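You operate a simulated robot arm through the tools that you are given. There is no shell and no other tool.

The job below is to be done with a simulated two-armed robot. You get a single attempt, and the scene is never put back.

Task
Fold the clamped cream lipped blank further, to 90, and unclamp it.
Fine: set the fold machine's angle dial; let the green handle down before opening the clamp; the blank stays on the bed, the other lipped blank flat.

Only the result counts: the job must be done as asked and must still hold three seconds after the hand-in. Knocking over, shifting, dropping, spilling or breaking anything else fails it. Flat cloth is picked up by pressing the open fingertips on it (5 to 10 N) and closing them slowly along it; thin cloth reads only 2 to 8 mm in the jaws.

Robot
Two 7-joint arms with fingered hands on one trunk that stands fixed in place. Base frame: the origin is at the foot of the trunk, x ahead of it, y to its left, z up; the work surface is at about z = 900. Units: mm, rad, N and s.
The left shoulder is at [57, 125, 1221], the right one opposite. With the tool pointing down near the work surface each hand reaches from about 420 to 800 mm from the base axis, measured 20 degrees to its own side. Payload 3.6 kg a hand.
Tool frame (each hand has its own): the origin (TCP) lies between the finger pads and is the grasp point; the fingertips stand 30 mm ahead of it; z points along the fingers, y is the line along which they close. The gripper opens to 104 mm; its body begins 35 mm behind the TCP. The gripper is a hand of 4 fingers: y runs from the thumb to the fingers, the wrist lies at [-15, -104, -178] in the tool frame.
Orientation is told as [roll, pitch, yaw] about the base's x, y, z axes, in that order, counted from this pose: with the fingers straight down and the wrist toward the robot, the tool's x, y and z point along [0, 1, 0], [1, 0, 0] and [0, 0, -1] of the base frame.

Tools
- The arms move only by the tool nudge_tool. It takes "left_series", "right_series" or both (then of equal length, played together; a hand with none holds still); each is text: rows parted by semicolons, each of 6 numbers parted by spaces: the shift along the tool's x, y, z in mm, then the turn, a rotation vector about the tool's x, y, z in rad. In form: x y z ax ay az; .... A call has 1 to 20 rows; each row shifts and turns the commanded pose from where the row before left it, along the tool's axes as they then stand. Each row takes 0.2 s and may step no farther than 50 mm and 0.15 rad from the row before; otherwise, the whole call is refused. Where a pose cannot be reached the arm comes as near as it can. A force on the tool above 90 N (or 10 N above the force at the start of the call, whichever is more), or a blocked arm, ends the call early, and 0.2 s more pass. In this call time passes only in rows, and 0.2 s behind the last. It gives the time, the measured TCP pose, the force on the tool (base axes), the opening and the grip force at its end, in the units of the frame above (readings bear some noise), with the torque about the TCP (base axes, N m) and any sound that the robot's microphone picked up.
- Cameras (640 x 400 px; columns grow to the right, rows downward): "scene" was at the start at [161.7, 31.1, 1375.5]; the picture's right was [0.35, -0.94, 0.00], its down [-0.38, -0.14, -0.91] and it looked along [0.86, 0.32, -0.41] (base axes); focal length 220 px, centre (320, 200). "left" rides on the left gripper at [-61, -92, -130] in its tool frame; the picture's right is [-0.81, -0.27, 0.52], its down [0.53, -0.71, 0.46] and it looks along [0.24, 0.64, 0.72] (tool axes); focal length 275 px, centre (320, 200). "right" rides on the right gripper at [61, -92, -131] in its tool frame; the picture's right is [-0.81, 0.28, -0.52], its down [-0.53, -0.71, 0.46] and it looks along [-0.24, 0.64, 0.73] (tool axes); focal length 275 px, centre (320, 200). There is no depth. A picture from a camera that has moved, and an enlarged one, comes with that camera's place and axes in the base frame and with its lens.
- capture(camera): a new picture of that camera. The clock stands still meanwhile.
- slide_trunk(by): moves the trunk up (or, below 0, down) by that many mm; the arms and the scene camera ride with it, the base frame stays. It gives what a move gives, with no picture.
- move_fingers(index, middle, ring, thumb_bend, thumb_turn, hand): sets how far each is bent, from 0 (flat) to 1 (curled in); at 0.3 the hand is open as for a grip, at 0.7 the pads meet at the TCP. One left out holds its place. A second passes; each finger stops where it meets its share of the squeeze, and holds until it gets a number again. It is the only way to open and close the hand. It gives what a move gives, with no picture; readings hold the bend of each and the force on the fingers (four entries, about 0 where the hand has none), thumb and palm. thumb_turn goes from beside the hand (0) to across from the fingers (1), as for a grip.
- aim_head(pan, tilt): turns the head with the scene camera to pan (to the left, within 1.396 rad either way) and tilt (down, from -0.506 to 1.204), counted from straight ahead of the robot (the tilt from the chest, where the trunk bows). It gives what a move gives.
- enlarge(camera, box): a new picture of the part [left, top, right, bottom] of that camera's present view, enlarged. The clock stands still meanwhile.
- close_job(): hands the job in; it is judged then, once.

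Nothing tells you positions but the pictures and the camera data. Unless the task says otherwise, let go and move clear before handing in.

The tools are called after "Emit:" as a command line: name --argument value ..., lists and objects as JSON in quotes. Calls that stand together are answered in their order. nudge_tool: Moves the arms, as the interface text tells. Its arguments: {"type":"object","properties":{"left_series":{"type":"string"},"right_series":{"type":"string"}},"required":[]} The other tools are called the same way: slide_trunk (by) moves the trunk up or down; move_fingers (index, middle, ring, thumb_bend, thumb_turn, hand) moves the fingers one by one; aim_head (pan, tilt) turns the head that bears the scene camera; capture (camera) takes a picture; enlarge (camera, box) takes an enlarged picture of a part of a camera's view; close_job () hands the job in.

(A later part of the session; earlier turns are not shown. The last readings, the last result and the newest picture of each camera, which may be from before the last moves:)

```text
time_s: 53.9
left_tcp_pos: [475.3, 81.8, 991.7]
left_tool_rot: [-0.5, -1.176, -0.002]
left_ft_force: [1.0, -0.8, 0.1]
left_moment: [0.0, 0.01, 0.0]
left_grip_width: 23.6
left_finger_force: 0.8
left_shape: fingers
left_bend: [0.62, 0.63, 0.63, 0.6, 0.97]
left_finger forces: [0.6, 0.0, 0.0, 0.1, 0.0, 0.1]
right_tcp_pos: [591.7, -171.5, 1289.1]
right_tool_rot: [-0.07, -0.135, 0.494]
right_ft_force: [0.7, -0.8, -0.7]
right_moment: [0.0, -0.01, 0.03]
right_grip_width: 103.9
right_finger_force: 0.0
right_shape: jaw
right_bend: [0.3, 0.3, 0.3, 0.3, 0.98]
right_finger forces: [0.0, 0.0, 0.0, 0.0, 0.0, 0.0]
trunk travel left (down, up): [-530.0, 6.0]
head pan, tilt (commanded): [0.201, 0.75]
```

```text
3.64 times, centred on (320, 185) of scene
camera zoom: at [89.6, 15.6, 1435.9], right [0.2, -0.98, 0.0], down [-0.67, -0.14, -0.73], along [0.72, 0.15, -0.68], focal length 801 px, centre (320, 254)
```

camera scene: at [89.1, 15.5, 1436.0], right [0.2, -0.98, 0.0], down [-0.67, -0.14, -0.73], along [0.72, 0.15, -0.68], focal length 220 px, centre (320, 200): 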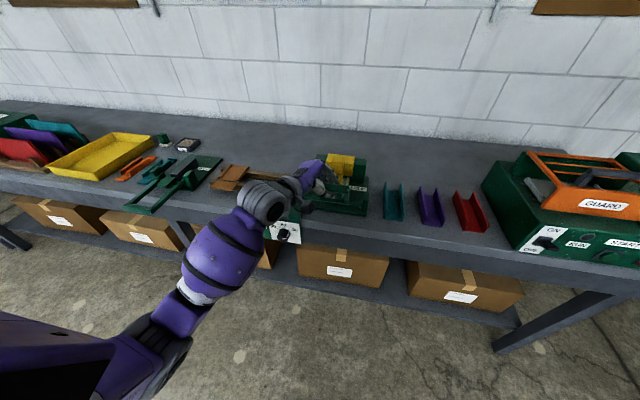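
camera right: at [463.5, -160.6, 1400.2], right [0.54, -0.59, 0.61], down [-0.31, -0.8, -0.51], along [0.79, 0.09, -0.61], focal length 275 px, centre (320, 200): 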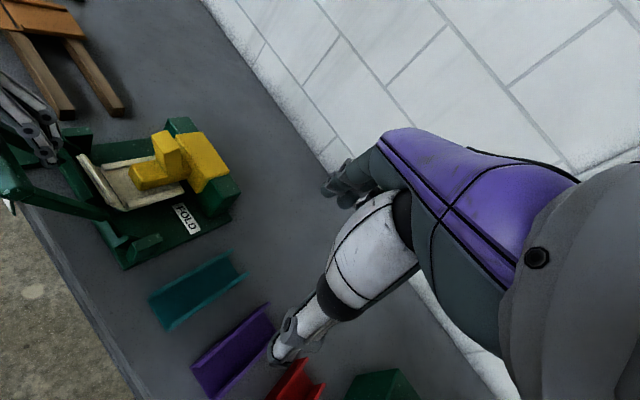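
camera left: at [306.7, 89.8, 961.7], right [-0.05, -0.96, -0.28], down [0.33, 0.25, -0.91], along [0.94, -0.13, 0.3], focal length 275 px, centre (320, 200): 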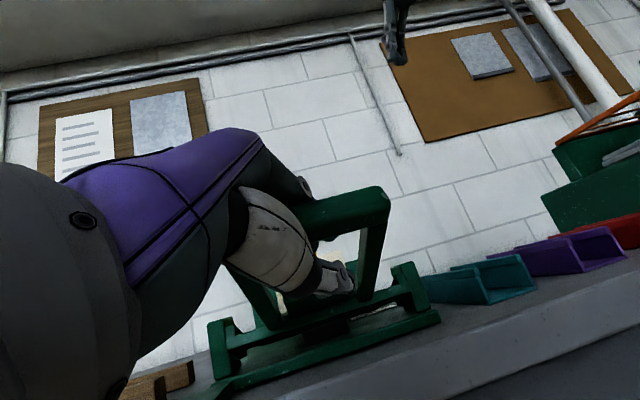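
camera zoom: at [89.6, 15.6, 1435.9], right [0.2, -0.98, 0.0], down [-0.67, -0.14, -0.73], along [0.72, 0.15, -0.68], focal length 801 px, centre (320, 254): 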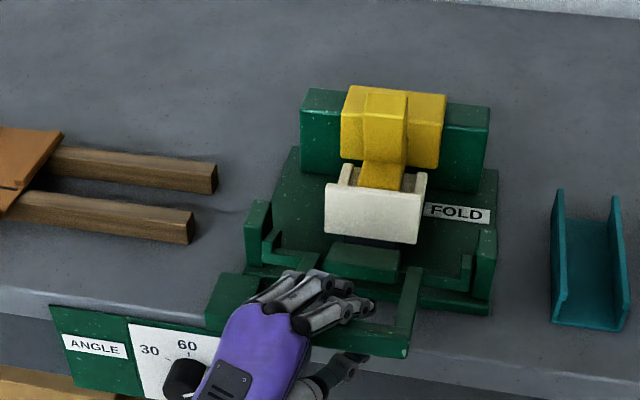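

The fold looks right at 90 and the handle is about 20° up. I lower the rest of the way.

Emit:
nudge_tool --left_series "1.5 -16.34 2.73 -0.0877 0 0.048; 1.5 -16.34 2.73 -0.0877 0 0.048"

Emit:
nudge_tool --left_series "0.75 -8.2 1.3 -0.0438 0 0.024"

Emit:
enlarge --camera "scene" --box '[260, 150, 380, 260]'

Emit:
enlarge --camera "right" --box '[0, 70, 260, 290]'

```text
time_s: 54.5
left_tcp_pos: [468.3, 82.2, 958.8]
left_tool_rot: [-0.499, -1.376, -0.002]
left_ft_force: [0.4, -0.9, 0.5]
left_moment: [-0.02, 0.01, 0.04]
left_grip_width: 23.9
left_finger_force: 0.2
left_shape: fingers
left_bend: [0.62, 0.63, 0.63, 0.6, 0.97]
left_finger forces: [0.8, 0.0, 0.1, 0.1, 0.0, 0.0]
right_tcp_pos: [591.9, -170.6, 1286.3]
right_tool_rot: [-0.07, -0.133, 0.495]
right_ft_force: [-0.2, -0.3, 0.9]
right_moment: [0.0, 0.01, 0.01]
right_grip_width: 103.7
right_finger_force: 0.0
right_shape: jaw
right_bend: [0.3, 0.3, 0.3, 0.3, 0.98]
right_finger forces: [0.1, 0.0, 0.0, 0.0, 0.1, 0.1]
trunk travel left (down, up): [-530.0, 6.0]
head pan, tilt (commanded): [0.201, 0.75]
```

```text
time_s: 54.9
left_tcp_pos: [469.3, 82.3, 948.9]
left_tool_rot: [-0.503, -1.424, 0.002]
left_ft_force: [1.2, -0.7, 0.1]
left_moment: [-0.01, 0.02, -0.02]
left_grip_width: 23.7
left_finger_force: 0.2
left_shape: fingers
left_bend: [0.62, 0.63, 0.63, 0.6, 0.97]
left_finger forces: [0.8, 0.0, 0.0, 0.0, 0.0, 0.1]
right_tcp_pos: [591.1, -170.8, 1288.7]
right_tool_rot: [-0.07, -0.134, 0.493]
right_ft_force: [0.5, 0.4, -0.4]
right_moment: [0.03, 0.02, -0.02]
right_grip_width: 103.9
right_finger_force: 0.0
right_shape: jaw
right_bend: [0.3, 0.3, 0.3, 0.3, 0.98]
right_finger forces: [0.0, 0.0, 0.0, 0.1, 0.0, 0.0]
trunk travel left (down, up): [-530.0, 6.0]
head pan, tilt (commanded): [0.201, 0.75]
```

```text
3.64 times, centred on (320, 205) of scene
camera zoom: at [89.9, 15.5, 1435.9], right [0.2, -0.98, 0.0], down [-0.67, -0.14, -0.73], along [0.72, 0.15, -0.68], focal length 801 px, centre (320, 182)
```

zoom: 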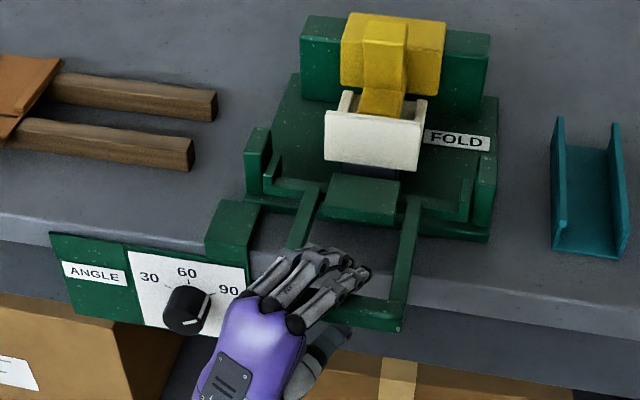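

```text
1.82 times, centred on (130, 180) of right
camera zoom: at [464.0, -160.3, 1400.3], right [0.54, -0.59, 0.6], down [-0.31, -0.81, -0.51], along [0.78, 0.09, -0.61], focal length 500 px, centre (666, 236)
```

zoom: 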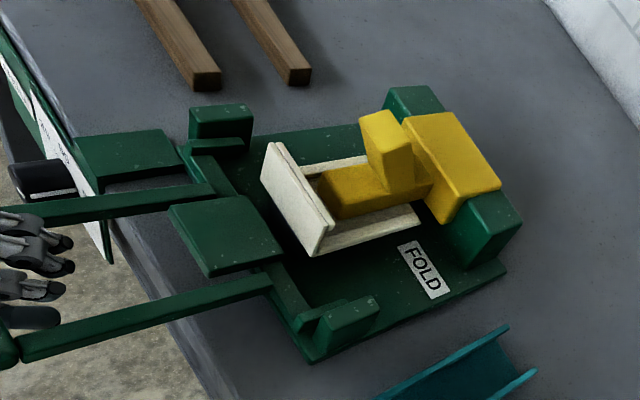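

The crossbar is still roughly 15 mm above its rest position. I lower further in half steps, feeling for the rest.

Emit:
nudge_tool --left_series "0.75 -8.2 1.3 -0.0438 0 0.024"

Emit:
nudge_tool --left_series "0.5 -6 0.9 -0.03 0 0.016"

Emit:
enlarge --camera "scene" --box '[260, 150, 380, 260]'

```text
time_s: 55.3
left_tcp_pos: [469.4, 83.5, 941.9]
left_tool_rot: [-0.491, -1.473, -0.009]
left_ft_force: [-0.1, -0.9, 0.1]
left_moment: [-0.02, -0.02, 0.0]
left_grip_width: 23.7
left_finger_force: 0.5
left_shape: fingers
left_bend: [0.62, 0.63, 0.63, 0.6, 0.97]
left_finger forces: [0.6, 0.1, 0.0, 0.0, 0.0, 0.0]
right_tcp_pos: [592.9, -170.6, 1289.1]
right_tool_rot: [-0.071, -0.135, 0.494]
right_ft_force: [-0.4, -0.3, 0.0]
right_moment: [0.01, 0.01, -0.05]
right_grip_width: 103.7
right_finger_force: 0.0
right_shape: jaw
right_bend: [0.3, 0.3, 0.3, 0.3, 0.98]
right_finger forces: [0.0, 0.1, 0.1, 0.0, 0.0, 0.0]
trunk travel left (down, up): [-530.0, 6.0]
head pan, tilt (commanded): [0.201, 0.75]
```

```text
time_s: 55.7
left_tcp_pos: [471.1, 81.7, 934.4]
left_tool_rot: [-0.496, -1.508, -0.005]
left_ft_force: [-0.1, -0.9, 1.4]
left_moment: [0.0, -0.03, 0.01]
left_grip_width: 23.7
left_finger_force: 0.1
left_shape: fingers
left_bend: [0.62, 0.63, 0.63, 0.6, 0.97]
left_finger forces: [0.6, 0.0, 0.1, 0.1, 0.0, 0.0]
right_tcp_pos: [592.9, -171.3, 1288.3]
right_tool_rot: [-0.07, -0.135, 0.494]
right_ft_force: [0.2, -0.1, -0.9]
right_moment: [0.03, -0.02, -0.01]
right_grip_width: 103.9
right_finger_force: 0.0
right_shape: jaw
right_bend: [0.3, 0.3, 0.3, 0.3, 0.98]
right_finger forces: [0.1, 0.0, 0.1, 0.0, 0.1, 0.1]
trunk travel left (down, up): [-530.0, 6.0]
head pan, tilt (commanded): [0.201, 0.75]
```

```text
3.64 times, centred on (320, 205) of scene
camera zoom: at [89.9, 15.4, 1435.9], right [0.2, -0.98, 0.0], down [-0.67, -0.14, -0.73], along [0.72, 0.15, -0.68], focal length 801 px, centre (320, 182)
```

zoom: 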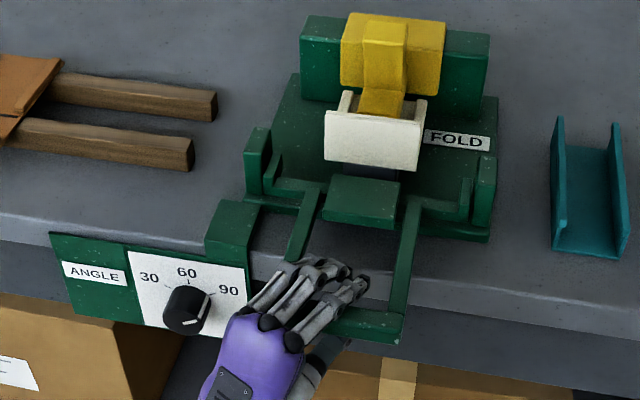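

Only about 5 mm remains by the picture. I press on gently until it rests.

Emit:
nudge_tool --left_series "0.3 -4 0.5 -0.02 0 0.01"

Emit:
nudge_tool --left_series "0.3 -4 0.5 -0.02 0 0.01"

Emit:
enlarge --camera "scene" --box '[260, 150, 380, 260]'

```text
time_s: 56.1
left_tcp_pos: [469.6, 81.8, 932.1]
left_tool_rot: [-0.528, -1.531, 0.027]
left_ft_force: [-0.2, 0.2, 0.8]
left_moment: [-0.04, -0.01, -0.01]
left_grip_width: 23.8
left_finger_force: 0.5
left_shape: fingers
left_bend: [0.62, 0.63, 0.63, 0.6, 0.97]
left_finger forces: [1.0, 0.0, 0.0, 0.1, 0.0, 0.0]
right_tcp_pos: [593.0, -169.3, 1288.2]
right_tool_rot: [-0.071, -0.134, 0.493]
right_ft_force: [-0.3, -0.9, -0.3]
right_moment: [-0.02, 0.0, 0.03]
right_grip_width: 104.0
right_finger_force: 0.1
right_shape: jaw
right_bend: [0.3, 0.3, 0.3, 0.3, 0.98]
right_finger forces: [0.0, 0.0, 0.0, 0.1, 0.1, 0.1]
trunk travel left (down, up): [-530.0, 6.0]
head pan, tilt (commanded): [0.201, 0.75]
```

```text
time_s: 56.5
left_tcp_pos: [471.0, 82.6, 928.8]
left_tool_rot: [-0.605, -1.554, 0.105]
left_ft_force: [-0.3, -0.1, 0.9]
left_moment: [0.0, 0.0, -0.03]
left_grip_width: 23.5
left_finger_force: 0.9
left_shape: fingers
left_bend: [0.62, 0.63, 0.63, 0.6, 0.97]
left_finger forces: [1.1, 0.0, 0.0, 0.1, 0.1, 0.0]
right_tcp_pos: [591.9, -170.9, 1287.3]
right_tool_rot: [-0.071, -0.134, 0.494]
right_ft_force: [-0.1, 0.9, -0.1]
right_moment: [0.02, -0.04, -0.03]
right_grip_width: 103.9
right_finger_force: 0.1
right_shape: jaw
right_bend: [0.3, 0.3, 0.3, 0.3, 0.98]
right_finger forces: [0.0, 0.0, 0.0, 0.0, 0.1, 0.1]
trunk travel left (down, up): [-530.0, 6.0]
head pan, tilt (commanded): [0.201, 0.75]
```

```text
3.64 times, centred on (320, 205) of scene
camera zoom: at [89.7, 15.4, 1435.9], right [0.2, -0.98, 0.0], down [-0.67, -0.14, -0.73], along [0.72, 0.15, -0.68], focal length 801 px, centre (320, 182)
```

zoom: 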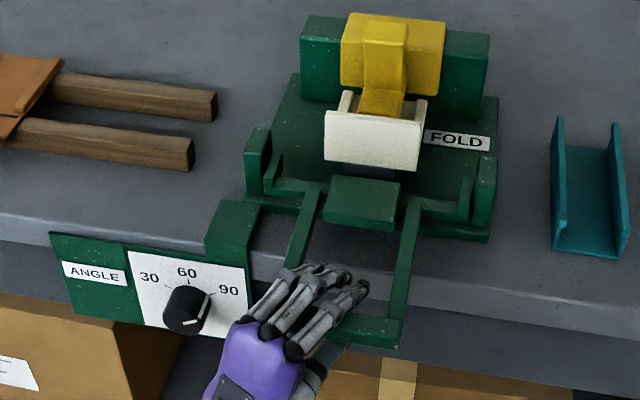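

The crossbar now looks like its starting position. One more gentle press confirms whether it rests.

Emit:
nudge_tool --left_series "0 -4 0 0 0 0"

Emit:
enlarge --camera "scene" --box '[260, 150, 380, 260]'

```text
time_s: 56.9
left_tcp_pos: [469.9, 82.1, 926.8]
left_tool_rot: [-0.699, -1.555, 0.199]
left_ft_force: [-0.6, -0.2, 4.9]
left_moment: [-0.07, 0.01, -0.01]
left_grip_width: 26.0
left_finger_force: 2.0
left_shape: fingers
left_bend: [0.6, 0.63, 0.63, 0.6, 0.97]
left_finger forces: [4.1, 0.0, 0.0, 0.1, 0.0, 0.0]
right_tcp_pos: [590.8, -170.1, 1288.3]
right_tool_rot: [-0.071, -0.133, 0.495]
right_ft_force: [0.2, 0.9, -0.3]
right_moment: [0.02, -0.05, 0.01]
right_grip_width: 103.8
right_finger_force: 0.1
right_shape: jaw
right_bend: [0.3, 0.3, 0.3, 0.3, 0.98]
right_finger forces: [0.0, 0.0, 0.0, 0.0, 0.0, 0.0]
trunk travel left (down, up): [-530.0, 6.0]
head pan, tilt (commanded): [0.201, 0.75]
```

```text
3.64 times, centred on (320, 205) of scene
camera zoom: at [89.2, 15.5, 1436.0], right [0.2, -0.98, 0.0], down [-0.67, -0.14, -0.73], along [0.72, 0.15, -0.68], focal length 801 px, centre (320, 182)
```

zoom: 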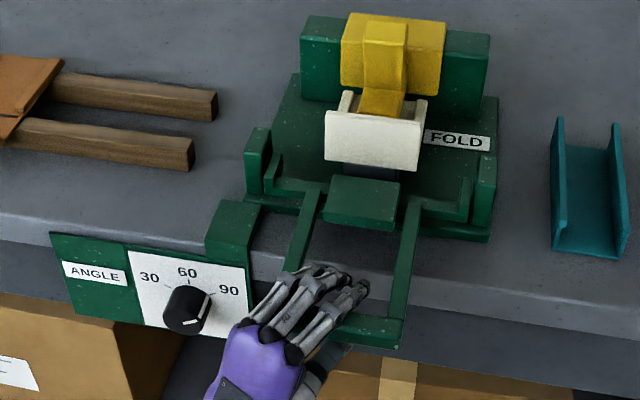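

The handle rests on its stop (index force rose to 4 N without motion). I open the hand and back straight out from the crossbar.

Emit:
move_fingers --hand "left" --index 0.35 --middle 0.35 --ring 0.35 --thumb_bend 0.35

Emit:
nudge_tool --left_series "0 3 -10 0 0 0; 0 3 -20 0 0 0; 0 0 -25 0 0 0; 0 0 -25 0 0 0"

Emit:
enlarge --camera "scene" --box '[230, 130, 400, 270]'

Emit:
enlarge --camera "right" --box '[0, 70, 260, 290]'

```text
time_s: 57.9
left_tcp_pos: [469.7, 83.2, 924.2]
left_tool_rot: [-0.613, -1.553, 0.111]
left_ft_force: [-0.3, 0.1, 0.7]
left_moment: [-0.03, 0.02, 0.03]
left_grip_width: 90.1
left_finger_force: 0.1
left_shape: fingers
left_bend: [0.35, 0.35, 0.35, 0.35, 0.97]
left_finger forces: [0.0, 0.0, 0.1, 0.0, 0.0, 0.0]
right_tcp_pos: [591.0, -170.9, 1289.1]
right_tool_rot: [-0.073, -0.135, 0.496]
right_ft_force: [-0.1, -0.1, -0.1]
right_moment: [0.04, -0.04, 0.0]
right_grip_width: 103.7
right_finger_force: 0.1
right_shape: jaw
right_bend: [0.3, 0.3, 0.3, 0.3, 0.98]
right_finger forces: [0.0, 0.0, 0.0, 0.0, 0.0, 0.0]
trunk travel left (down, up): [-530.0, 6.0]
head pan, tilt (commanded): [0.201, 0.75]
```

```text
time_s: 58.9
left_tcp_pos: [399.7, 120.4, 932.9]
left_tool_rot: [-0.634, -1.554, 0.133]
left_ft_force: [-1.1, 0.5, -0.9]
left_moment: [-0.02, -0.01, 0.0]
left_grip_width: 90.2
left_finger_force: 0.1
left_shape: fingers
left_bend: [0.35, 0.35, 0.35, 0.35, 0.97]
left_finger forces: [0.0, 0.0, 0.0, 0.1, 0.0, 0.1]
right_tcp_pos: [590.0, -169.5, 1288.8]
right_tool_rot: [-0.072, -0.135, 0.495]
right_ft_force: [0.5, 0.1, -0.7]
right_moment: [-0.01, 0.0, 0.0]
right_grip_width: 104.2
right_finger_force: 0.0
right_shape: jaw
right_bend: [0.3, 0.3, 0.3, 0.3, 0.98]
right_finger forces: [0.0, 0.1, 0.1, 0.0, 0.1, 0.0]
trunk travel left (down, up): [-530.0, 6.0]
head pan, tilt (commanded): [0.201, 0.75]
```

```text
2.86 times, centred on (315, 200) of scene
camera zoom: at [88.9, 15.9, 1436.0], right [0.2, -0.98, 0.0], down [-0.67, -0.14, -0.73], along [0.72, 0.15, -0.68], focal length 630 px, centre (334, 200)
```

zoom: 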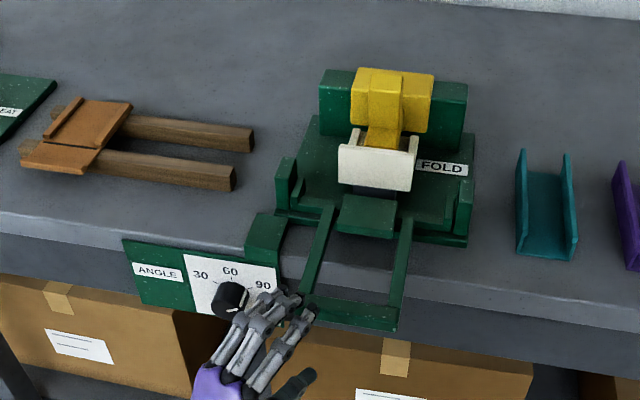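

```text
1.82 times, centred on (130, 180) of right
camera zoom: at [463.0, -159.9, 1400.8], right [0.54, -0.59, 0.61], down [-0.31, -0.81, -0.51], along [0.79, 0.09, -0.61], focal length 500 px, centre (666, 236)
```

zoom: 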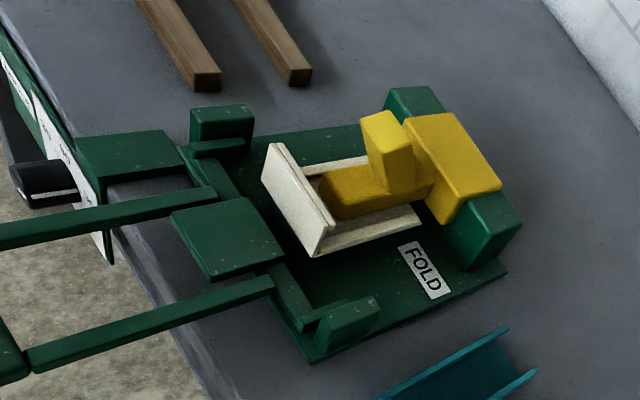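

The handle is down and the flap stands at 90. Next is the clamp; I lift the left hand clear, above everything, before bringing it to the yellow post (top near [675, 77, 1067]).

Emit:
nudge_tool --left_series "0 38 0 0 0 0; 0 38 0 0 0 0; 0 38 0 0 0 0; 0 38 0 0 0 0"

Emit:
enlarge --camera "right" --box '[90, 90, 240, 220]'

Emit:
capture --camera "left"

```text
time_s: 59.9
left_tcp_pos: [404.6, 122.5, 1084.6]
left_tool_rot: [-0.617, -1.553, 0.12]
left_ft_force: [-0.2, -0.9, -0.2]
left_moment: [-0.01, -0.01, 0.02]
left_grip_width: 90.4
left_finger_force: 0.1
left_shape: fingers
left_bend: [0.35, 0.35, 0.35, 0.35, 0.97]
left_finger forces: [0.0, 0.0, 0.1, 0.0, 0.0, 0.0]
right_tcp_pos: [592.6, -170.7, 1288.5]
right_tool_rot: [-0.07, -0.136, 0.494]
right_ft_force: [-0.1, 0.4, 0.6]
right_moment: [0.01, -0.03, 0.01]
right_grip_width: 103.9
right_finger_force: 0.0
right_shape: jaw
right_bend: [0.3, 0.3, 0.3, 0.3, 0.98]
right_finger forces: [0.0, 0.1, 0.0, 0.0, 0.0, 0.1]
trunk travel left (down, up): [-530.0, 6.0]
head pan, tilt (commanded): [0.201, 0.75]
```

```text
3.08 times, centred on (165, 155) of right
camera zoom: at [463.5, -160.2, 1400.6], right [0.54, -0.59, 0.61], down [-0.31, -0.81, -0.51], along [0.79, 0.09, -0.61], focal length 847 px, centre (797, 338)
```

zoom: 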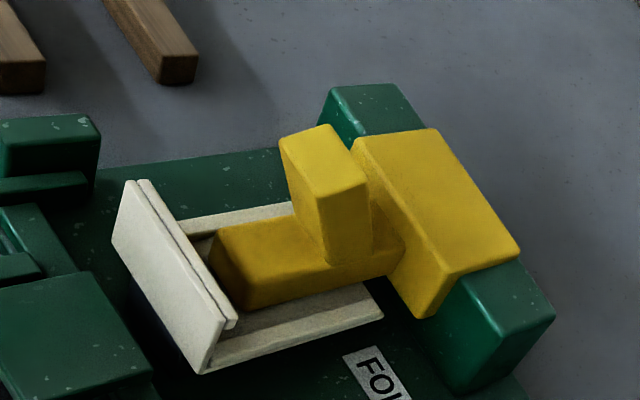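

```text
taken
camera left: at [260.1, 128.7, 994.9], right [0.06, -0.96, -0.27], down [0.64, 0.25, -0.73], along [0.76, -0.13, 0.63], focal length 275 px, centre (320, 200)
```

left: 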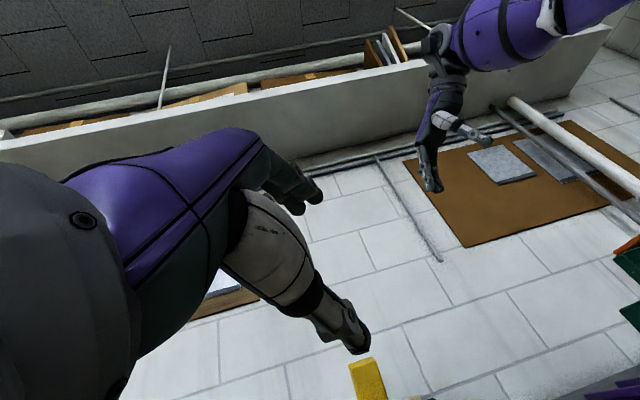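

Seen closely, the post top spans about x 667–696, y 55–90, z 1067, and the hinge block lies behind at x≈742–797. I move the left hand forward above the handle, then turn it to point forward and down.

Emit:
nudge_tool --left_series "9.4 2.5 27.6 0 0 0; 9.4 2.5 27.6 0 0 0; 9.4 2.5 27.6 0 0 0; 9.4 2.5 27.6 0 0 0; 0 0 0 0 0.11 0; 0 0 0 0 0.11 0; 0 0 0 0 0.11 0; 0 0 0 0.138 0 -0.0232; 0 0 0 0.138 0 -0.0232; 0 0 0 0.138 0 -0.0232; 0 0 0 0.138 0 -0.0232; 0 0 0 0.138 0 -0.0232"

Emit:
move_fingers --hand "left" --index 0.7 --middle 0.7 --ring 0.7 --thumb_bend 0.7

Emit:
capture --camera "scene"

Emit:
capture --camera "left"

Emit:
capture --camera "right"

```text
time_s: 62.5
left_tcp_pos: [517.9, 104.2, 1089.4]
left_tool_rot: [-0.152, -0.846, -0.013]
left_ft_force: [1.2, -0.2, -0.2]
left_moment: [0.0, 0.01, 0.01]
left_grip_width: 90.5
left_finger_force: 0.0
left_shape: fingers
left_bend: [0.35, 0.35, 0.35, 0.35, 0.97]
left_finger forces: [0.1, 0.0, 0.0, 0.0, 0.0, 0.0]
right_tcp_pos: [592.1, -169.7, 1288.1]
right_tool_rot: [-0.071, -0.135, 0.493]
right_ft_force: [-0.7, -0.3, -0.5]
right_moment: [0.03, 0.02, -0.02]
right_grip_width: 103.7
right_finger_force: 0.1
right_shape: jaw
right_bend: [0.3, 0.3, 0.3, 0.3, 0.98]
right_finger forces: [0.0, 0.0, 0.1, 0.1, 0.0, 0.1]
trunk travel left (down, up): [-530.0, 6.0]
head pan, tilt (commanded): [0.201, 0.75]
```

```text
time_s: 63.5
left_tcp_pos: [519.0, 104.0, 1091.7]
left_tool_rot: [-0.154, -0.854, -0.011]
left_ft_force: [0.6, 0.5, 0.4]
left_moment: [-0.01, 0.0, -0.02]
left_grip_width: 1.3
left_finger_force: 0.1
left_shape: fingers
left_bend: [0.7, 0.7, 0.7, 0.7, 0.97]
left_finger forces: [0.0, 0.0, 0.0, 0.0, 0.0, 0.1]
right_tcp_pos: [591.7, -170.2, 1287.0]
right_tool_rot: [-0.071, -0.134, 0.493]
right_ft_force: [0.9, -0.2, 0.8]
right_moment: [-0.01, -0.01, 0.01]
right_grip_width: 104.0
right_finger_force: 0.0
right_shape: jaw
right_bend: [0.3, 0.3, 0.3, 0.3, 0.98]
right_finger forces: [0.0, 0.0, 0.0, 0.0, 0.1, 0.0]
trunk travel left (down, up): [-530.0, 6.0]
head pan, tilt (commanded): [0.201, 0.75]
```

```text
taken
camera scene: at [89.4, 15.6, 1435.9], right [0.2, -0.98, 0.0], down [-0.67, -0.14, -0.73], along [0.72, 0.15, -0.68], focal length 220 px, centre (320, 200)
```

scene: 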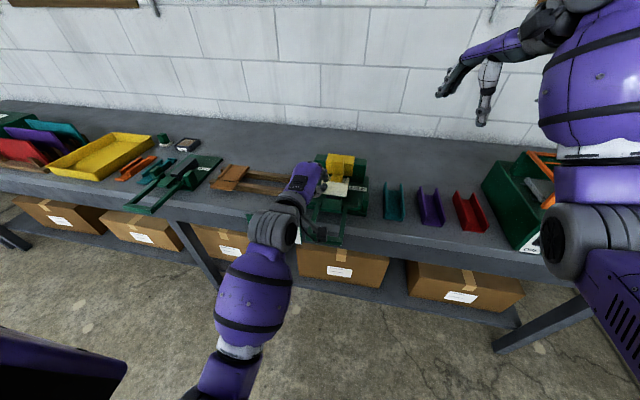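

```text
taken
camera left: at [354.5, 64.2, 1112.2], right [0.1, -0.88, -0.46], down [-0.06, 0.46, -0.89], along [0.99, 0.12, -0.01], focal length 275 px, centre (320, 200)
```

left: 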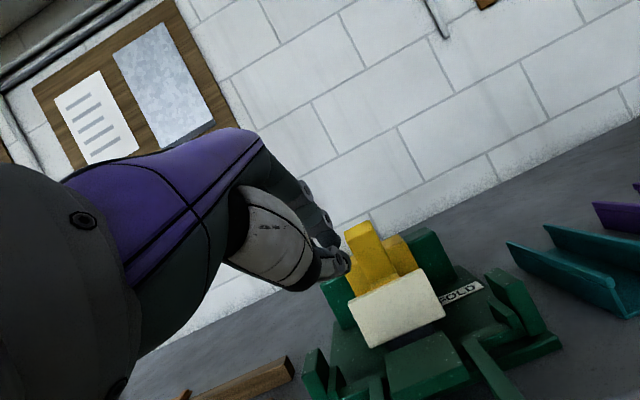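

```text
taken
camera right: at [463.5, -160.1, 1400.5], right [0.54, -0.59, 0.61], down [-0.31, -0.81, -0.51], along [0.79, 0.09, -0.61], focal length 275 px, centre (320, 200)
```

right: 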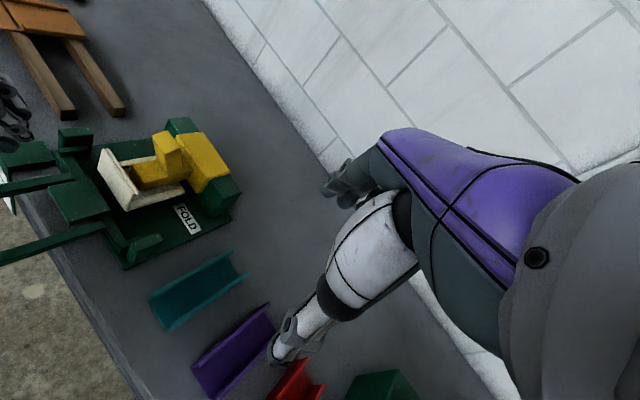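

The closed hand points forward-down at [519, 104, 1092]. I move it over the folded flap to just short of the post's front face.

Emit:
nudge_tool --left_series "-2.3 14.7 24 0 0 0; -2.3 14.7 24 0 0 0; -2.3 14.7 24 0 0 0; -2.3 14.7 24 0 0 0"

Emit:
enlarge --camera "right" --box '[50, 60, 250, 230]'

Emit:
capture --camera "left"

```text
time_s: 64.5
left_tcp_pos: [626.3, 75.8, 1073.4]
left_tool_rot: [-0.172, -0.851, -0.002]
left_ft_force: [-0.3, 0.0, 0.4]
left_moment: [-0.01, -0.02, 0.0]
left_grip_width: 1.5
left_finger_force: 0.2
left_shape: fingers
left_bend: [0.7, 0.7, 0.7, 0.7, 0.97]
left_finger forces: [0.0, 0.0, 0.0, 0.0, 0.0, 0.0]
right_tcp_pos: [592.4, -170.7, 1288.8]
right_tool_rot: [-0.071, -0.134, 0.493]
right_ft_force: [-0.6, 0.7, -0.2]
right_moment: [0.01, -0.02, -0.01]
right_grip_width: 103.9
right_finger_force: 0.1
right_shape: jaw
right_bend: [0.3, 0.3, 0.3, 0.3, 0.98]
right_finger forces: [0.0, 0.1, 0.0, 0.1, 0.0, 0.1]
trunk travel left (down, up): [-530.0, 6.0]
head pan, tilt (commanded): [0.201, 0.75]
```

```text
2.35 times, centred on (150, 145) of right
camera zoom: at [464.1, -160.4, 1400.2], right [0.54, -0.59, 0.6], down [-0.31, -0.81, -0.51], along [0.78, 0.09, -0.61], focal length 648 px, centre (720, 329)
```

zoom: 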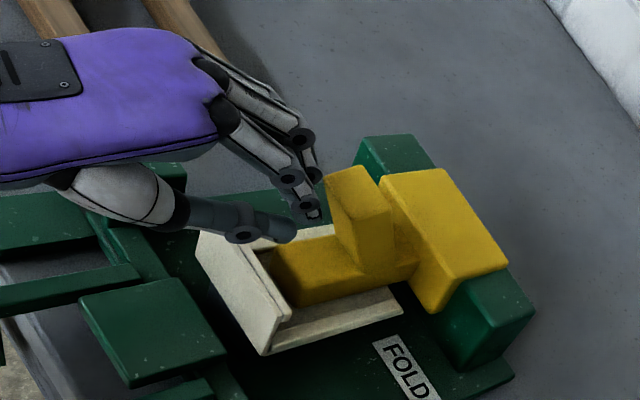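

```text
taken
camera left: at [461.7, 36.2, 1095.3], right [0.1, -0.89, -0.45], down [-0.06, 0.45, -0.89], along [0.99, 0.12, -0.01], focal length 275 px, centre (320, 200)
```

left: 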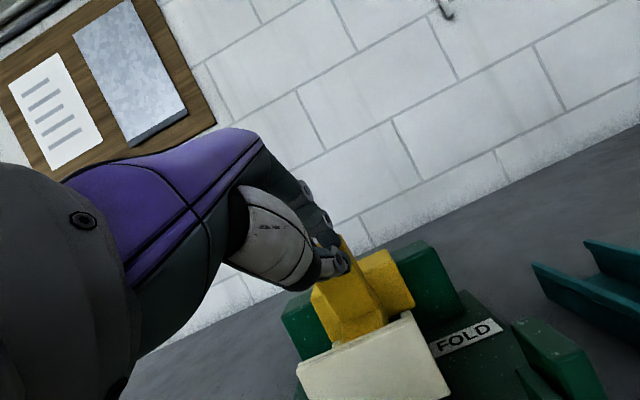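

The fingertips are about 10–15 mm in front of the post at z≈1052. I move straight forward slowly until contact.

Emit:
nudge_tool --left_series "0.8 3.9 4.5 0 0 0; 0.8 3.9 4.5 0 0 0"

Emit:
nudge_tool --left_series "0.6 3.3 3.7 0 0 0"

Emit:
enlarge --camera "right" --box '[50, 60, 250, 230]'

```text
time_s: 65.1
left_tcp_pos: [638.3, 75.2, 1073.4]
left_tool_rot: [-0.171, -0.853, -0.003]
left_ft_force: [-0.5, 0.2, -0.1]
left_moment: [0.03, 0.02, 0.0]
left_grip_width: 1.0
left_finger_force: 0.1
left_shape: fingers
left_bend: [0.7, 0.7, 0.7, 0.7, 0.97]
left_finger forces: [0.1, 0.0, 0.0, 0.0, 0.1, 0.1]
right_tcp_pos: [591.4, -169.6, 1290.2]
right_tool_rot: [-0.072, -0.134, 0.493]
right_ft_force: [-0.7, 0.4, -0.2]
right_moment: [-0.01, -0.03, -0.01]
right_grip_width: 103.9
right_finger_force: 0.2
right_shape: jaw
right_bend: [0.3, 0.3, 0.3, 0.3, 0.98]
right_finger forces: [0.0, 0.1, 0.0, 0.0, 0.0, 0.0]
trunk travel left (down, up): [-530.0, 6.0]
head pan, tilt (commanded): [0.201, 0.75]
```

```text
time_s: 65.5
left_tcp_pos: [642.4, 75.3, 1074.5]
left_tool_rot: [-0.171, -0.852, -0.002]
left_ft_force: [0.1, 0.3, -1.0]
left_moment: [-0.02, -0.01, -0.03]
left_grip_width: 1.2
left_finger_force: 0.1
left_shape: fingers
left_bend: [0.7, 0.7, 0.7, 0.7, 0.97]
left_finger forces: [0.0, 0.1, 0.0, 0.1, 0.0, 0.0]
right_tcp_pos: [592.3, -170.7, 1287.5]
right_tool_rot: [-0.073, -0.134, 0.492]
right_ft_force: [0.7, 0.3, 0.0]
right_moment: [0.01, -0.02, -0.03]
right_grip_width: 103.7
right_finger_force: 0.0
right_shape: jaw
right_bend: [0.3, 0.3, 0.3, 0.3, 0.98]
right_finger forces: [0.0, 0.0, 0.0, 0.0, 0.0, 0.0]
trunk travel left (down, up): [-530.0, 6.0]
head pan, tilt (commanded): [0.201, 0.75]
```

```text
2.35 times, centred on (150, 145) of right
camera zoom: at [463.8, -160.1, 1400.4], right [0.54, -0.59, 0.61], down [-0.31, -0.81, -0.51], along [0.79, 0.09, -0.61], focal length 648 px, centre (720, 329)
```

zoom: 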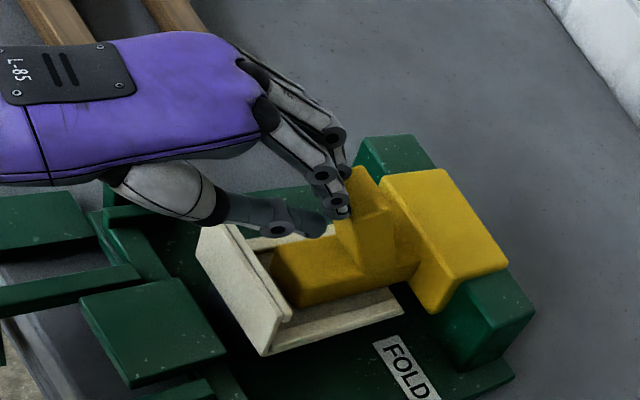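

No contact yet; I continue forward a few millimetres at a time.

Emit:
nudge_tool --left_series "0.6 3.3 3.7 0 0 0"

Emit:
nudge_tool --left_series "0.6 3.3 3.7 0 0 0"

Emit:
enlarge --camera "right" --box '[50, 60, 250, 230]'

Emit:
enlarge --camera "scene" --box '[280, 120, 380, 210]'

```text
time_s: 65.9
left_tcp_pos: [647.4, 75.2, 1072.9]
left_tool_rot: [-0.17, -0.853, -0.002]
left_ft_force: [-0.1, 0.6, 0.0]
left_moment: [-0.01, 0.0, 0.04]
left_grip_width: 1.3
left_finger_force: 0.0
left_shape: fingers
left_bend: [0.7, 0.7, 0.7, 0.7, 0.97]
left_finger forces: [0.0, 0.0, 0.1, 0.1, 0.1, 0.1]
right_tcp_pos: [592.3, -170.5, 1288.8]
right_tool_rot: [-0.071, -0.134, 0.493]
right_ft_force: [0.3, -0.7, -0.5]
right_moment: [-0.01, -0.01, -0.01]
right_grip_width: 104.1
right_finger_force: 0.1
right_shape: jaw
right_bend: [0.3, 0.3, 0.3, 0.3, 0.98]
right_finger forces: [0.0, 0.0, 0.0, 0.0, 0.0, 0.1]
trunk travel left (down, up): [-530.0, 6.0]
head pan, tilt (commanded): [0.201, 0.75]
```

```text
time_s: 66.3
left_tcp_pos: [654.9, 74.7, 1073.4]
left_tool_rot: [-0.168, -0.853, -0.002]
left_ft_force: [-0.6, -0.1, 0.6]
left_moment: [0.02, 0.0, -0.03]
left_grip_width: 1.4
left_finger_force: 0.1
left_shape: fingers
left_bend: [0.7, 0.7, 0.7, 0.7, 0.97]
left_finger forces: [0.0, 0.0, 0.0, 0.0, 0.0, 0.0]
right_tcp_pos: [591.6, -169.9, 1288.9]
right_tool_rot: [-0.071, -0.135, 0.495]
right_ft_force: [-0.1, 0.5, 0.4]
right_moment: [0.02, -0.02, 0.04]
right_grip_width: 103.9
right_finger_force: 0.1
right_shape: jaw
right_bend: [0.3, 0.3, 0.3, 0.3, 0.98]
right_finger forces: [0.0, 0.1, 0.0, 0.0, 0.0, 0.1]
trunk travel left (down, up): [-530.0, 6.0]
head pan, tilt (commanded): [0.201, 0.75]
```

```text
2.35 times, centred on (150, 145) of right
camera zoom: at [463.9, -160.2, 1400.4], right [0.54, -0.59, 0.61], down [-0.31, -0.81, -0.51], along [0.79, 0.09, -0.61], focal length 648 px, centre (720, 329)
```

zoom: 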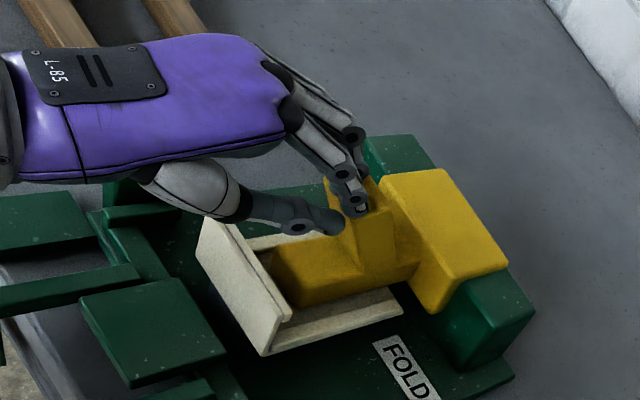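

```text
4.44 times, centred on (330, 165) of scene
camera zoom: at [89.8, 15.6, 1435.9], right [0.2, -0.98, 0.0], down [-0.67, -0.14, -0.73], along [0.72, 0.15, -0.68], focal length 980 px, centre (276, 356)
```

zoom: 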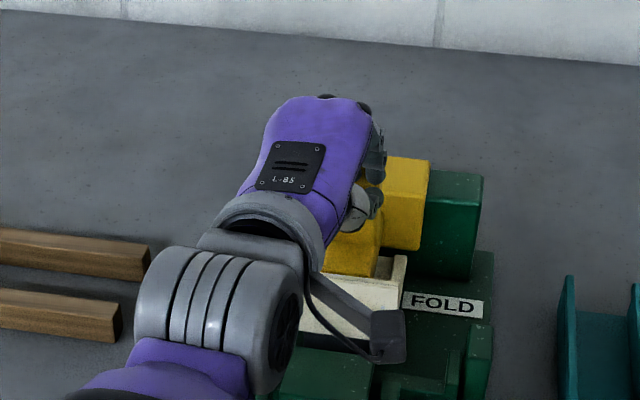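

The fingertips pass over the post's top while the thumb faces its front — a handy cage for pushing back. I go on forward to make thumb contact.

Emit:
nudge_tool --left_series "0.6 3.3 3.7 0 0 0"

Emit:
nudge_tool --left_series "0.6 3.3 3.7 0 0 0"

Emit:
enlarge --camera "right" --box '[90, 80, 240, 210]'

Emit:
enlarge --camera "left" --box '[220, 130, 480, 390]'

```text
time_s: 66.7
left_tcp_pos: [658.0, 73.9, 1073.9]
left_tool_rot: [-0.171, -0.854, -0.003]
left_ft_force: [-1.2, -0.7, 0.2]
left_moment: [0.01, 0.0, -0.06]
left_grip_width: 1.3
left_finger_force: 0.7
left_shape: fingers
left_bend: [0.7, 0.7, 0.7, 0.7, 0.97]
left_finger forces: [0.0, 0.4, 0.1, 0.0, 0.8, 0.0]
right_tcp_pos: [592.7, -170.4, 1288.4]
right_tool_rot: [-0.071, -0.134, 0.493]
right_ft_force: [0.6, 0.8, 0.1]
right_moment: [-0.03, 0.02, 0.01]
right_grip_width: 103.7
right_finger_force: 0.0
right_shape: jaw
right_bend: [0.3, 0.3, 0.3, 0.3, 0.98]
right_finger forces: [0.0, 0.0, 0.0, 0.0, 0.0, 0.0]
trunk travel left (down, up): [-530.0, 6.0]
head pan, tilt (commanded): [0.201, 0.75]
```

```text
time_s: 67.1
left_tcp_pos: [662.1, 75.0, 1075.6]
left_tool_rot: [-0.172, -0.856, -0.002]
left_ft_force: [-11.1, 0.6, 4.2]
left_moment: [0.0, 0.17, -0.09]
left_grip_width: 3.8
left_finger_force: 5.5
left_shape: fingers
left_bend: [0.7, 0.7, 0.7, 0.69, 0.97]
left_finger forces: [0.0, 0.1, 0.0, 0.1, 10.9, 0.0]
right_tcp_pos: [589.1, -170.2, 1289.9]
right_tool_rot: [-0.069, -0.136, 0.495]
right_ft_force: [-0.4, -0.4, -0.2]
right_moment: [-0.01, 0.03, 0.01]
right_grip_width: 103.8
right_finger_force: 0.0
right_shape: jaw
right_bend: [0.3, 0.3, 0.3, 0.3, 0.98]
right_finger forces: [0.0, 0.1, 0.0, 0.0, 0.1, 0.0]
trunk travel left (down, up): [-530.0, 6.0]
head pan, tilt (commanded): [0.201, 0.75]
```

```text
3.08 times, centred on (165, 145) of right
camera zoom: at [461.1, -160.0, 1401.6], right [0.54, -0.59, 0.61], down [-0.3, -0.81, -0.51], along [0.79, 0.09, -0.61], focal length 847 px, centre (797, 369)
```

zoom: 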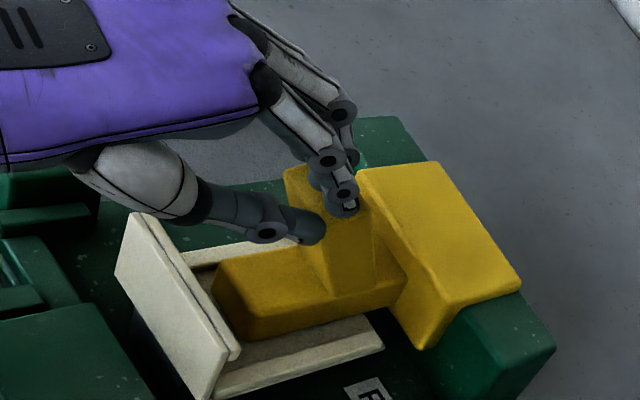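

```text
1.54 times, centred on (350, 260) of left
camera zoom: at [497.7, 36.2, 1097.3], right [0.1, -0.89, -0.45], down [-0.06, 0.45, -0.89], along [0.99, 0.12, -0.01], focal length 424 px, centre (274, 108)
```

zoom: 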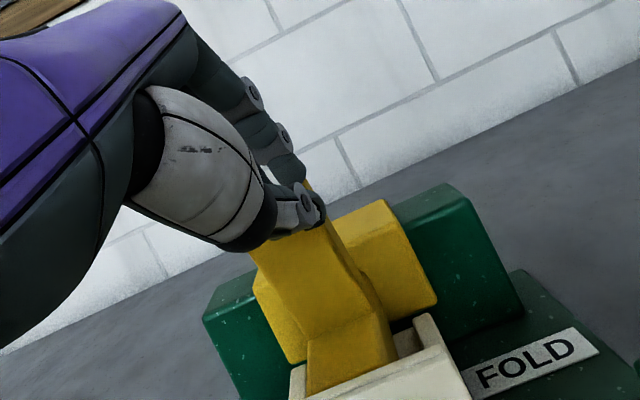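

The thumb tip now presses the post's front near its top with 11 N; the lever has not moved yet. I increase the push slightly.

Emit:
nudge_tool --left_series "0.5 2.6 2 0 0 0"

Emit:
nudge_tool --left_series "0.5 2.6 2 0 0 0"

Emit:
enlarge --camera "right" --box '[90, 80, 240, 210]'

```text
time_s: 67.5
left_tcp_pos: [666.4, 74.1, 1078.7]
left_tool_rot: [-0.171, -0.859, -0.001]
left_ft_force: [-14.9, 0.0, 8.3]
left_moment: [-0.01, 0.17, -0.14]
left_grip_width: 3.8
left_finger_force: 8.1
left_shape: fingers
left_bend: [0.7, 0.7, 0.7, 0.7, 0.97]
left_finger forces: [0.0, 3.3, 0.0, 0.0, 12.8, 0.0]
right_tcp_pos: [588.3, -171.1, 1290.2]
right_tool_rot: [-0.074, -0.137, 0.494]
right_ft_force: [-1.2, -0.9, 0.0]
right_moment: [0.02, 0.02, 0.0]
right_grip_width: 103.7
right_finger_force: 0.1
right_shape: jaw
right_bend: [0.3, 0.3, 0.3, 0.3, 0.98]
right_finger forces: [0.0, 0.0, 0.1, 0.1, 0.0, 0.0]
trunk travel left (down, up): [-530.0, 6.0]
head pan, tilt (commanded): [0.201, 0.75]
```

```text
time_s: 67.9
left_tcp_pos: [669.5, 76.2, 1080.2]
left_tool_rot: [-0.172, -0.861, -0.001]
left_ft_force: [-18.1, 0.9, 13.8]
left_moment: [0.05, 0.06, -0.16]
left_grip_width: 3.2
left_finger_force: 10.8
left_shape: fingers
left_bend: [0.7, 0.69, 0.7, 0.7, 0.97]
left_finger forces: [0.0, 8.7, 0.0, 0.2, 13.1, 0.0]
right_tcp_pos: [588.0, -170.9, 1291.5]
right_tool_rot: [-0.074, -0.137, 0.494]
right_ft_force: [0.7, -0.1, 0.1]
right_moment: [0.0, 0.03, 0.0]
right_grip_width: 103.9
right_finger_force: 0.2
right_shape: jaw
right_bend: [0.3, 0.3, 0.3, 0.3, 0.98]
right_finger forces: [0.0, 0.0, 0.0, 0.1, 0.0, 0.1]
trunk travel left (down, up): [-530.0, 6.0]
head pan, tilt (commanded): [0.201, 0.75]
```

```text
3.08 times, centred on (165, 145) of right
camera zoom: at [458.9, -160.2, 1402.7], right [0.54, -0.59, 0.61], down [-0.3, -0.81, -0.51], along [0.79, 0.09, -0.61], focal length 847 px, centre (797, 369)
```

zoom: 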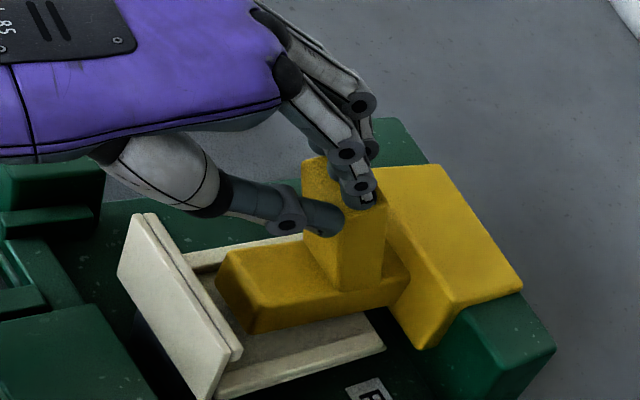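

The lever starts to swing back (the foot is lifting), though a fingertip on top is resisting. I follow the lever's arc — up and forward with matching tilt — after a small lift.

Emit:
nudge_tool --left_series "0 4 -2.5 0 0 0; 0 6.9 0.3 0.0493 0 -0.0086; 0 6.9 0.3 0.0493 0 -0.0086"

Emit:
enlarge --camera "right" --box '[90, 80, 240, 210]'

```text
time_s: 68.7
left_tcp_pos: [681.2, 76.0, 1093.7]
left_tool_rot: [-0.17, -0.752, -0.003]
left_ft_force: [-9.7, 0.9, 7.0]
left_moment: [0.01, 0.13, -0.12]
left_grip_width: 3.6
left_finger_force: 5.8
left_shape: fingers
left_bend: [0.7, 0.69, 0.7, 0.7, 0.97]
left_finger forces: [0.0, 1.7, 0.0, 0.0, 9.5, 0.0]
right_tcp_pos: [590.4, -170.4, 1288.5]
right_tool_rot: [-0.073, -0.133, 0.493]
right_ft_force: [0.3, -0.1, -1.1]
right_moment: [-0.02, 0.0, -0.02]
right_grip_width: 103.8
right_finger_force: 0.1
right_shape: jaw
right_bend: [0.3, 0.3, 0.3, 0.3, 0.98]
right_finger forces: [0.0, 0.0, 0.1, 0.1, 0.0, 0.1]
trunk travel left (down, up): [-530.0, 6.0]
head pan, tilt (commanded): [0.201, 0.75]
```

```text
3.08 times, centred on (165, 145) of right
camera zoom: at [461.5, -160.1, 1401.1], right [0.54, -0.59, 0.61], down [-0.31, -0.81, -0.51], along [0.79, 0.09, -0.61], focal length 847 px, centre (797, 369)
```

zoom: 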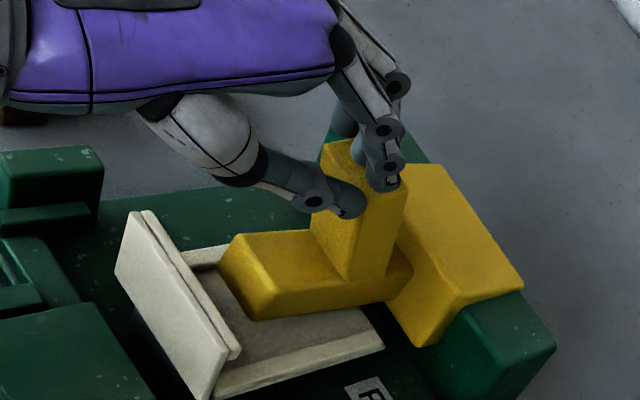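

The clamp arm is lifting off the blank, which stays put. I keep following the arc.

Emit:
nudge_tool --left_series "0 6.9 0.3 0.0493 0 -0.0086; 0 6.9 0.3 0.0493 0 -0.0086; 0 6.9 0.3 0.0493 0 -0.0086; 0 6.9 0.3 0.0493 0 -0.0086"

Emit:
enlarge --camera "right" --box '[90, 60, 240, 210]'

```text
time_s: 69.7
left_tcp_pos: [703.1, 74.0, 1108.5]
left_tool_rot: [-0.171, -0.553, -0.002]
left_ft_force: [-6.3, -0.7, 2.7]
left_moment: [-0.05, 0.17, -0.04]
left_grip_width: 4.9
left_finger_force: 3.5
left_shape: fingers
left_bend: [0.7, 0.7, 0.7, 0.68, 0.97]
left_finger forces: [0.0, 0.0, 0.0, 0.0, 7.0, 0.0]
right_tcp_pos: [589.7, -170.6, 1288.5]
right_tool_rot: [-0.07, -0.135, 0.494]
right_ft_force: [0.0, 0.2, 0.5]
right_moment: [-0.04, -0.04, 0.03]
right_grip_width: 103.9
right_finger_force: 0.1
right_shape: jaw
right_bend: [0.3, 0.3, 0.3, 0.3, 0.98]
right_finger forces: [0.0, 0.1, 0.1, 0.0, 0.1, 0.0]
trunk travel left (down, up): [-530.0, 6.0]
head pan, tilt (commanded): [0.201, 0.75]
```

```text
2.67 times, centred on (165, 135) of right
camera zoom: at [462.2, -160.2, 1400.9], right [0.54, -0.59, 0.61], down [-0.31, -0.81, -0.51], along [0.79, 0.09, -0.61], focal length 734 px, centre (733, 373)
```

zoom: 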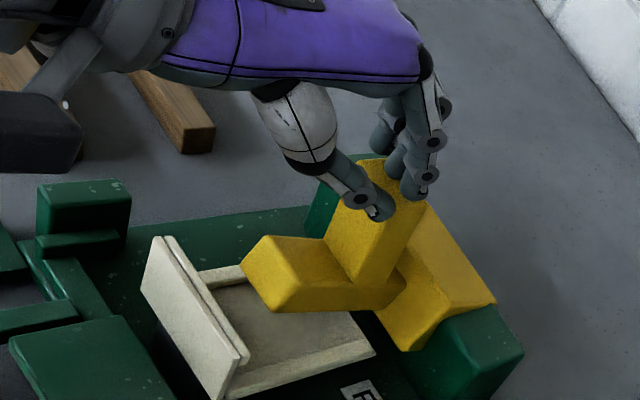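

The clamp is opening smoothly, about 20–25° now, with 7 N on the thumb. I continue the arc.

Emit:
nudge_tool --left_series "0 6.9 0.3 0.0493 0 -0.0086; 0 6.9 0.3 0.0493 0 -0.0086; 0 6.9 0.3 0.0493 0 -0.0086; 0 6.9 0.3 0.0493 0 -0.0086; 0 6.9 0.3 0.0493 0 -0.0086; 0 6.9 0.3 0.0493 0 -0.0086"

Emit:
enlarge --camera "right" --box '[90, 60, 240, 210]'

Emit:
capture --camera "left"

```text
time_s: 71.1
left_tcp_pos: [740.8, 74.9, 1124.4]
left_tool_rot: [-0.171, -0.254, -0.001]
left_ft_force: [-5.4, 0.0, 3.2]
left_moment: [-0.06, 0.14, -0.05]
left_grip_width: 6.3
left_finger_force: 3.3
left_shape: fingers
left_bend: [0.7, 0.7, 0.7, 0.67, 0.97]
left_finger forces: [0.1, 0.0, 0.0, 0.0, 6.2, 0.1]
right_tcp_pos: [591.6, -171.8, 1289.0]
right_tool_rot: [-0.072, -0.133, 0.493]
right_ft_force: [0.1, -0.7, 0.1]
right_moment: [0.0, 0.0, 0.0]
right_grip_width: 103.8
right_finger_force: 0.1
right_shape: jaw
right_bend: [0.3, 0.3, 0.3, 0.3, 0.98]
right_finger forces: [0.1, 0.0, 0.0, 0.1, 0.0, 0.1]
trunk travel left (down, up): [-530.0, 6.0]
head pan, tilt (commanded): [0.201, 0.75]
```

```text
2.67 times, centred on (165, 135) of right
camera zoom: at [462.4, -160.3, 1401.0], right [0.54, -0.59, 0.61], down [-0.31, -0.81, -0.51], along [0.79, 0.09, -0.61], focal length 734 px, centre (733, 373)
```

zoom: 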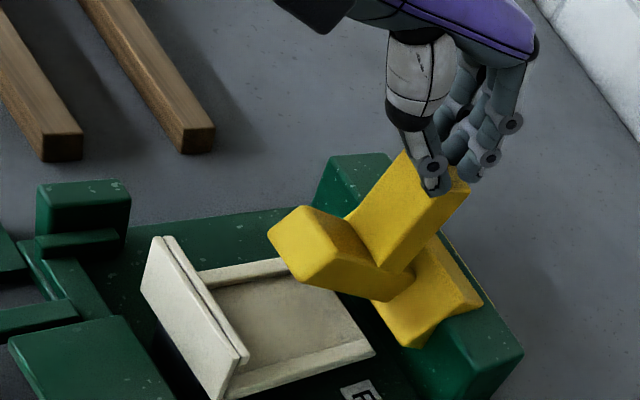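

```text
taken
camera left: at [618.5, 36.1, 1233.9], right [-0.17, -0.89, -0.43], down [-0.55, 0.45, -0.7], along [0.81, 0.12, -0.57], focal length 275 px, centre (320, 200)
```

left: 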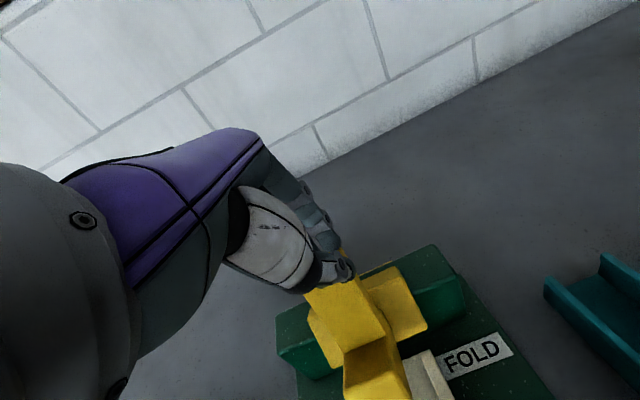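

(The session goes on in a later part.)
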